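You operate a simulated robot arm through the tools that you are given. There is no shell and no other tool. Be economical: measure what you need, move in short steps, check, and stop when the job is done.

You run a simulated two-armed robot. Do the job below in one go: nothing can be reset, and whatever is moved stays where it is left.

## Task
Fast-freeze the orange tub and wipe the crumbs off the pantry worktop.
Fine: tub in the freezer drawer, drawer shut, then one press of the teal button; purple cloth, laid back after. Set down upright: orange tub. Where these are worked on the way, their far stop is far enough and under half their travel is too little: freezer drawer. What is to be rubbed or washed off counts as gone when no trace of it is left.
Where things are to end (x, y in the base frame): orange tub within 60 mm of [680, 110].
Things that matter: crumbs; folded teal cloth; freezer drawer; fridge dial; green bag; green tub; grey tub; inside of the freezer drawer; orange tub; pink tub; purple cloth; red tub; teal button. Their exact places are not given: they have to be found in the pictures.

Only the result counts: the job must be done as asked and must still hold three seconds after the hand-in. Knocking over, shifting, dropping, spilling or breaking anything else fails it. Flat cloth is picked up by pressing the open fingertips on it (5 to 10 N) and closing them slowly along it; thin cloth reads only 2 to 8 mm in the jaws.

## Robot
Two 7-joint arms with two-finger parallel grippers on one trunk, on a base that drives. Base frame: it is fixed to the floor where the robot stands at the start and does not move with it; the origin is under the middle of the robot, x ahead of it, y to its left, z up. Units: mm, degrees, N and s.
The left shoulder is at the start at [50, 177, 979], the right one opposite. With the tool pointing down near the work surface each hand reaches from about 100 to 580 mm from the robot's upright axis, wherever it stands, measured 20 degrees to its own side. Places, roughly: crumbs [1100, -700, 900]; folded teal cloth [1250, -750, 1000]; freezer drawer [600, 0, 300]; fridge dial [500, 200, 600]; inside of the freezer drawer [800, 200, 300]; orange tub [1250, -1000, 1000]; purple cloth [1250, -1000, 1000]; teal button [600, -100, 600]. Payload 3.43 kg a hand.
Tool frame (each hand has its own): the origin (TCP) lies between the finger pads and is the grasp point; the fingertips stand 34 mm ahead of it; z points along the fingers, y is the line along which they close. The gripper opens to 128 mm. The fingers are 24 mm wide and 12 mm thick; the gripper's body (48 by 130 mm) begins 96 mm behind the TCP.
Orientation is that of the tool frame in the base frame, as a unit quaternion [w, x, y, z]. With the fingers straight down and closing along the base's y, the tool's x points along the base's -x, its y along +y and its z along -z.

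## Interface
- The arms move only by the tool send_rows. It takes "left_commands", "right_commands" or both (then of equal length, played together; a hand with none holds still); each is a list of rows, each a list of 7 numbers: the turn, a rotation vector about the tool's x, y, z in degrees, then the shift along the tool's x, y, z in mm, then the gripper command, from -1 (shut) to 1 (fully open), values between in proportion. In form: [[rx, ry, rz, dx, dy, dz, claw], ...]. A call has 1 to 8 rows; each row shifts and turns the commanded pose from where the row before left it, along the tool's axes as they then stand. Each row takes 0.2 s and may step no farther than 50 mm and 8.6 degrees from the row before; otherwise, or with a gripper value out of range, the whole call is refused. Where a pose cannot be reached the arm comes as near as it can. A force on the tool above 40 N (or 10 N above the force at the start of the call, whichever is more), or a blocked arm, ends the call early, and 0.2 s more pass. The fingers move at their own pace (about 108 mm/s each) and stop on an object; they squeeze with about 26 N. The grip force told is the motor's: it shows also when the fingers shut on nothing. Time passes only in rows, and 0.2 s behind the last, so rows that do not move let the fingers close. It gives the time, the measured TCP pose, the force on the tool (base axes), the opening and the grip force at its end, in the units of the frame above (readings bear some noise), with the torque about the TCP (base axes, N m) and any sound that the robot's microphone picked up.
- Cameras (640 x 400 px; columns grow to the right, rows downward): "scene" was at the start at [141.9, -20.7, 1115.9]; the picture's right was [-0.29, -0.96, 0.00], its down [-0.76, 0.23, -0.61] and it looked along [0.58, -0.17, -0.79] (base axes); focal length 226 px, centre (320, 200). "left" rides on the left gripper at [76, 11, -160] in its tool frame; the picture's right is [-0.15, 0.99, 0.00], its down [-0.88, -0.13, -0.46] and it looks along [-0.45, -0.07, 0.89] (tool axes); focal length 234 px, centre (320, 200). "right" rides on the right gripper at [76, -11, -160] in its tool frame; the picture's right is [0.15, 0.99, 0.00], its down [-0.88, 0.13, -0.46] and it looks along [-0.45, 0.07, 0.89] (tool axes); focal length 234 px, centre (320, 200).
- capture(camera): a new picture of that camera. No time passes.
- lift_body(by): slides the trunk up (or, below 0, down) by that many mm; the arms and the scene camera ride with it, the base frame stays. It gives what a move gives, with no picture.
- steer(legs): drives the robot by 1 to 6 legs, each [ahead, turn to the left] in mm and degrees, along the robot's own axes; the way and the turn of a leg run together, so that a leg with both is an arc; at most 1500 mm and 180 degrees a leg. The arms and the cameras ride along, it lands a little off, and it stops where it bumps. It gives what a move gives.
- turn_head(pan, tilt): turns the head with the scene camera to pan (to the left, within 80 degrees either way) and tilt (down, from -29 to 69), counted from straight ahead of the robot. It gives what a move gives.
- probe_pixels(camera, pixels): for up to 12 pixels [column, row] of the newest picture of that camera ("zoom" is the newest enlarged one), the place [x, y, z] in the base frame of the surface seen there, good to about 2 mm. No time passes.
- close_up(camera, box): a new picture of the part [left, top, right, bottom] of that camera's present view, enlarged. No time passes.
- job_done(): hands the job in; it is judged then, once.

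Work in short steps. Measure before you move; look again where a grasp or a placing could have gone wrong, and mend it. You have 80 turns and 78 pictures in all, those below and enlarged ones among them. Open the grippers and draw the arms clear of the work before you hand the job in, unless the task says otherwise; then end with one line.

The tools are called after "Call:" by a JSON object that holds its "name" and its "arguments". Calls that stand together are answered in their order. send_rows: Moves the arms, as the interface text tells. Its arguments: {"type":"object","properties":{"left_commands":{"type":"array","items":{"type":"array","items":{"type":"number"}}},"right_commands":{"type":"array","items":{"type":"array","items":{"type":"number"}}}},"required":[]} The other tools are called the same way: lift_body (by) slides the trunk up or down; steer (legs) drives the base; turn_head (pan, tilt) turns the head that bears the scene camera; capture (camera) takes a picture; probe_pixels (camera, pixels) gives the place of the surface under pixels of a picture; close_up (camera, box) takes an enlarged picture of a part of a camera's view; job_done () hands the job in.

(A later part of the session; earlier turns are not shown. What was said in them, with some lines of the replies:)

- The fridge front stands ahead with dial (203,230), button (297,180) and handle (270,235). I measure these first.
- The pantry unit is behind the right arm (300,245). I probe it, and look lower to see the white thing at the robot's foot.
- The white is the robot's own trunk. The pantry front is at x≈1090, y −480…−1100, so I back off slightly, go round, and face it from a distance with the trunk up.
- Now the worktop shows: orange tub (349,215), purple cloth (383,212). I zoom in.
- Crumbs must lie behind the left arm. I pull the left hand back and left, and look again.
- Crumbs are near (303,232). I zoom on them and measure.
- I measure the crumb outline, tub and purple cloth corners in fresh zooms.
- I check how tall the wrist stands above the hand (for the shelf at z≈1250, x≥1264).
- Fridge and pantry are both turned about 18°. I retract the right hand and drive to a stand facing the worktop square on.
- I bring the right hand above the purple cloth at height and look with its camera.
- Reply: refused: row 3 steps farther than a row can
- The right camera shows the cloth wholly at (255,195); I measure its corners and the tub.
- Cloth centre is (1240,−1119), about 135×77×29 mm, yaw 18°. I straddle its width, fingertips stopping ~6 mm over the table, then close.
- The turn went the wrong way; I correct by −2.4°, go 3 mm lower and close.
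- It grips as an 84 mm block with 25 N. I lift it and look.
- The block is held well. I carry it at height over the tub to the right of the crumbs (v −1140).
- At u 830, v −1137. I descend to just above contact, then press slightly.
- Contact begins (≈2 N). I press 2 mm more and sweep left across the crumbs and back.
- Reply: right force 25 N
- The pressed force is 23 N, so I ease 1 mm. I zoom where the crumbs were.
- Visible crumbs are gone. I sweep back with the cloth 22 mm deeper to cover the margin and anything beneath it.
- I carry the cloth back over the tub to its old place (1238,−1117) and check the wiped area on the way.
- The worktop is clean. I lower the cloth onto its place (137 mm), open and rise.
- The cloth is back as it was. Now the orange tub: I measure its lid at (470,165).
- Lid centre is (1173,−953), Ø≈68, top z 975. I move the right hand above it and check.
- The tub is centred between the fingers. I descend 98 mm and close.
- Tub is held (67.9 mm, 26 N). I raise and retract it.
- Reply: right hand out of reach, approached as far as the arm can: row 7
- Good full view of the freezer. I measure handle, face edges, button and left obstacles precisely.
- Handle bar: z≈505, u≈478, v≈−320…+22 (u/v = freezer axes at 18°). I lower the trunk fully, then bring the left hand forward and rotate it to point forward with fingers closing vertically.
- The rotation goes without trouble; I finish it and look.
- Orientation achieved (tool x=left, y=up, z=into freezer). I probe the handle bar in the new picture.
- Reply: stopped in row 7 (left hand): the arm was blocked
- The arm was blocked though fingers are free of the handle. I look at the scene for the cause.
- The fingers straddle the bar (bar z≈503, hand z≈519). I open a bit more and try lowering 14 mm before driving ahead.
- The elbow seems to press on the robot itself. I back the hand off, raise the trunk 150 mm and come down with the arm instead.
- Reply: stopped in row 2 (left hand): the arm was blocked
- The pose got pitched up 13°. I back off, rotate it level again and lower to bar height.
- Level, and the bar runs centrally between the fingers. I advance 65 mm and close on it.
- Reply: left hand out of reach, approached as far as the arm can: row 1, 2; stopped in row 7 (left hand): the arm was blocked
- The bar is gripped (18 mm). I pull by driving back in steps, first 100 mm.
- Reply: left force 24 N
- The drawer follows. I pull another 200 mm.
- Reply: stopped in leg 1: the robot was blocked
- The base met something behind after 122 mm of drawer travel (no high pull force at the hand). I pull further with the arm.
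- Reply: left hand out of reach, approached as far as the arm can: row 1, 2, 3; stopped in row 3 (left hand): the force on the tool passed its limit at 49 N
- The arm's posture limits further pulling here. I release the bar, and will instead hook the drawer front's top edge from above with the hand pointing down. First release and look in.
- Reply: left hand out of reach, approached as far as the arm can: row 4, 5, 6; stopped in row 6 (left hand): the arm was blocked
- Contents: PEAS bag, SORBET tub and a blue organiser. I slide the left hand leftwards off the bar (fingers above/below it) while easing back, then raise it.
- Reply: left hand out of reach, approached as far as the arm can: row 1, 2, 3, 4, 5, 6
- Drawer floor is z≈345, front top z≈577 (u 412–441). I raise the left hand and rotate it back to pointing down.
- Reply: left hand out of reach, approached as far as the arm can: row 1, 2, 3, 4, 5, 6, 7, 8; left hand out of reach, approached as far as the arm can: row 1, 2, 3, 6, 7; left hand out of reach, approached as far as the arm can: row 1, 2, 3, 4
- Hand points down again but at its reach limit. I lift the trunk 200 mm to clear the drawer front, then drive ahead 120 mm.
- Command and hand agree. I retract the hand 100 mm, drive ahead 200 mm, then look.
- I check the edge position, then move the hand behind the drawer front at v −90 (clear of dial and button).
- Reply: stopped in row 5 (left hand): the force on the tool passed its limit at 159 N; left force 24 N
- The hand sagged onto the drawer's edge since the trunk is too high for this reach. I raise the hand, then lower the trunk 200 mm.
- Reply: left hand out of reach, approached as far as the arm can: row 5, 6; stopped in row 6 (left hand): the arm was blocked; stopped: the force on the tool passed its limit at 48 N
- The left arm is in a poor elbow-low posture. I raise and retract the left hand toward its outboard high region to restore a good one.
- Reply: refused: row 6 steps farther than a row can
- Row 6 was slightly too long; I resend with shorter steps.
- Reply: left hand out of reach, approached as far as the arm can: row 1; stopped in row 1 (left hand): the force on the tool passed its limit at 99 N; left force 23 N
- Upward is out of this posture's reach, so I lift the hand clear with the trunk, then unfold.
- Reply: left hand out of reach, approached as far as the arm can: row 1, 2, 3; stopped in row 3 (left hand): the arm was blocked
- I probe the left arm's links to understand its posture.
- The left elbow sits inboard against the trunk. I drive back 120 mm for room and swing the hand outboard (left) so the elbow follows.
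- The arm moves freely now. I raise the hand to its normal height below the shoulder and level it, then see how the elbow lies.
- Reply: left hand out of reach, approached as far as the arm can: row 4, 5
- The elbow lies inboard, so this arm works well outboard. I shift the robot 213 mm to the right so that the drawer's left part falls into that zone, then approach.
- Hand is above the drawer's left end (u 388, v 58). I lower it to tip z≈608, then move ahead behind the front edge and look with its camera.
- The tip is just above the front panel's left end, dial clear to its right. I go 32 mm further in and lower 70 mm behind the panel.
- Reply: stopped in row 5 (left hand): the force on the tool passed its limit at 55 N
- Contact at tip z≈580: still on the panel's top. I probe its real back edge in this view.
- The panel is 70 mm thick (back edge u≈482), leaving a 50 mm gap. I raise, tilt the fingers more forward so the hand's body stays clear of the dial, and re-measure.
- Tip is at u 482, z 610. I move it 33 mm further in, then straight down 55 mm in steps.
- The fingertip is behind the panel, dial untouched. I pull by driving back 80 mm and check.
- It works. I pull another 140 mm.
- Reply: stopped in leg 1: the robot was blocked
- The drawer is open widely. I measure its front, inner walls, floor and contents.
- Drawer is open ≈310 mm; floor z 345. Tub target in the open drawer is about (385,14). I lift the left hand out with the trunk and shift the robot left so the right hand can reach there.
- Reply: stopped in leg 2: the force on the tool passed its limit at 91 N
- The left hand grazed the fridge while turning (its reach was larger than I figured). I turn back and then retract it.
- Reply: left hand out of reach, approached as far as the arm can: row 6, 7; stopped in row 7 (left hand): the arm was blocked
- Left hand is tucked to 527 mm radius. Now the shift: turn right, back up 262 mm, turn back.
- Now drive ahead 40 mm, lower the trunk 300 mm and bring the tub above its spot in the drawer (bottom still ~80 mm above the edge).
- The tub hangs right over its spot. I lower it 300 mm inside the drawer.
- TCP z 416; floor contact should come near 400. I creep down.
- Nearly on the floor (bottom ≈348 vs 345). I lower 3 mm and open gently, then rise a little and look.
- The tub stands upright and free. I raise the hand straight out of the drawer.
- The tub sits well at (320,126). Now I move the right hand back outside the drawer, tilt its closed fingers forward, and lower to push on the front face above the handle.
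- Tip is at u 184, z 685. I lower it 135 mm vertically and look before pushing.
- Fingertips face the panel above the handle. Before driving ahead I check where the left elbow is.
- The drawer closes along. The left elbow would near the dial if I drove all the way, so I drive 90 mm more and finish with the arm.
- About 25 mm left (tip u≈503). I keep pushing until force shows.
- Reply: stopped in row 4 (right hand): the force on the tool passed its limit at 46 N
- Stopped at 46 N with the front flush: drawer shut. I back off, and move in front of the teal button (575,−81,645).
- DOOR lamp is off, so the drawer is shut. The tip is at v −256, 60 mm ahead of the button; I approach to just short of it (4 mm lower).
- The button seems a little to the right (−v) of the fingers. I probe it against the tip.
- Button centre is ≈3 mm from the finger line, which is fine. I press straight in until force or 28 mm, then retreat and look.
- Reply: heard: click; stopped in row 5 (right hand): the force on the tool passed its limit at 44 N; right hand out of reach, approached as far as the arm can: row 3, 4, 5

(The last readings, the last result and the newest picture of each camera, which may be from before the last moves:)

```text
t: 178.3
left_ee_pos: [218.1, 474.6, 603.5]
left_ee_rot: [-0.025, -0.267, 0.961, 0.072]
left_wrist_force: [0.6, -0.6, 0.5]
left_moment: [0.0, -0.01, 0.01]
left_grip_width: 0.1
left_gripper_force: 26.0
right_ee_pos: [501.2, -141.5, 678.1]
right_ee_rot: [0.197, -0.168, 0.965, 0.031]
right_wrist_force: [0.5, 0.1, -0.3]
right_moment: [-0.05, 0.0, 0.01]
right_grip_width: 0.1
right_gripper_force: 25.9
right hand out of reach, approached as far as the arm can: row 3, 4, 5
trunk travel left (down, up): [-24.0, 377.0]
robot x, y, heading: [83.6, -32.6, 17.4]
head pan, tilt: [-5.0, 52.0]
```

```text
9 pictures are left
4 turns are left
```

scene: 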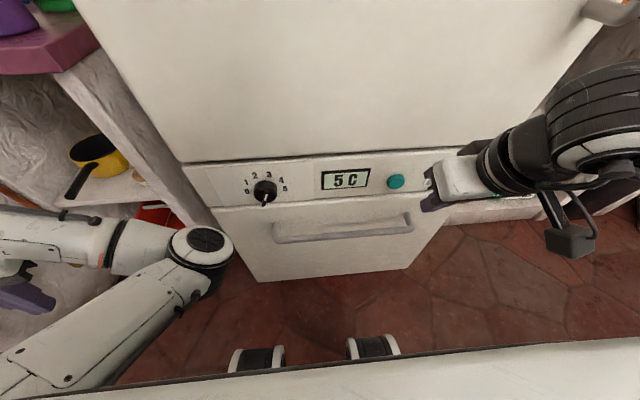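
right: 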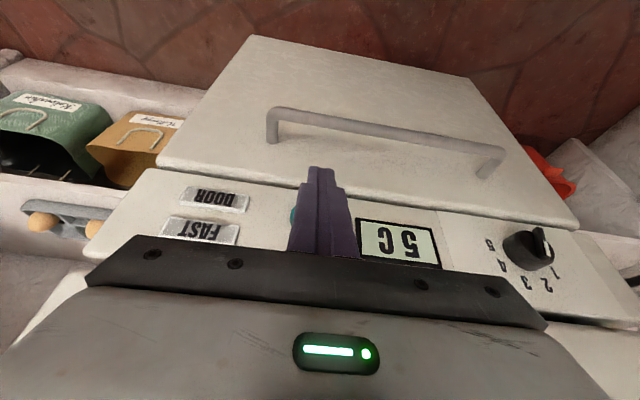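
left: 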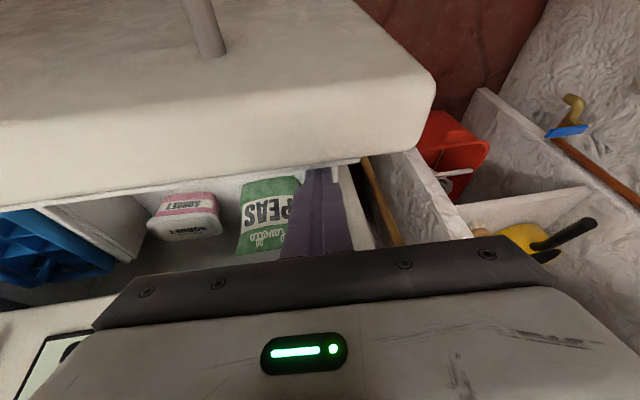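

A click was heard during the single press. I drive back to draw the arms clear, open the grippers, and view the FAST lamp and drawer.

Call:
{"name": "steer", "arguments": {"legs": [[-200, 0]]}}

Call:
{"name": "send_rows", "arguments": {"left_commands": [[0, 0, 0, 0, 0, 0, 0.5], [0, 0, 0, 0, 0, 0, 0.5]], "right_commands": [[0, 0, 0, 0, 0, 0, 0.5], [0, 0, 0, 0, 0, 0, 0.5]]}}

Call:
{"name": "close_up", "arguments": {"camera": "scene", "box": [180, 80, 500, 280]}}

Call:
{"name": "capture", "arguments": {"camera": "scene"}}

```text
t: 179.9
left_ee_pos: [27.3, 414.2, 602.5]
left_ee_rot: [-0.026, -0.269, 0.96, 0.071]
left_wrist_force: [-0.2, 0.9, 0.5]
left_moment: [-0.02, 0.01, -0.02]
left_grip_width: 0.0
left_gripper_force: 26.3
right_ee_pos: [314.8, -199.2, 677.5]
right_ee_rot: [0.197, -0.17, 0.965, 0.031]
right_wrist_force: [0.1, -0.5, 0.1]
right_moment: [0.01, 0.04, -0.02]
right_grip_width: 0.0
right_gripper_force: 25.8
trunk travel left (down, up): [-24.0, 377.0]
robot x, y, heading: [-102.2, -96.5, 17.9]
head pan, tilt: [-5.0, 52.0]
```

```text
t: 180.5
left_ee_pos: [26.5, 415.4, 603.2]
left_ee_rot: [-0.025, -0.27, 0.96, 0.072]
left_wrist_force: [-0.2, -0.2, 0.6]
left_moment: [0.01, -0.02, 0.0]
left_grip_width: 96.1
left_gripper_force: 0.2
right_ee_pos: [313.3, -199.0, 678.5]
right_ee_rot: [0.197, -0.17, 0.965, 0.032]
right_wrist_force: [0.5, -0.3, 0.4]
right_moment: [-0.04, 0.04, -0.03]
right_grip_width: 96.2
right_gripper_force: 0.1
trunk travel left (down, up): [-24.0, 377.0]
robot x, y, heading: [-98.8, -91.7, 18.1]
head pan, tilt: [-5.0, 52.0]
```

```text
2.00 times, centred on (340, 180) of scene
```

zoom: 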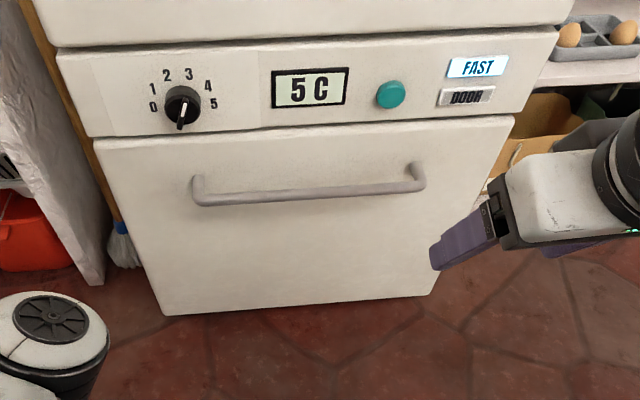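

```text
7 pictures are left
3 turns are left
```

scene: 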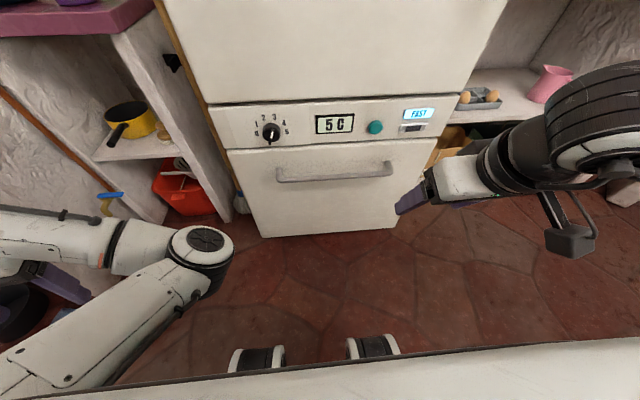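

The FAST lamp is lit, DOOR is dark, the drawer is shut, the dial still points the same way, and the arms are clear with grippers open. I hand in.

Call:
{"name": "job_done", "arguments": {}}

```text
The job is handed in.
```

The orange tub is upright in the shut freezer drawer at about its target spot, the teal button was pressed once (click heard, FAST lamp on), no crumbs show on the pantry worktop, and the purple cloth is back in its place; the left hand brushed the fridge once while turning (91 N), with no damage seen.
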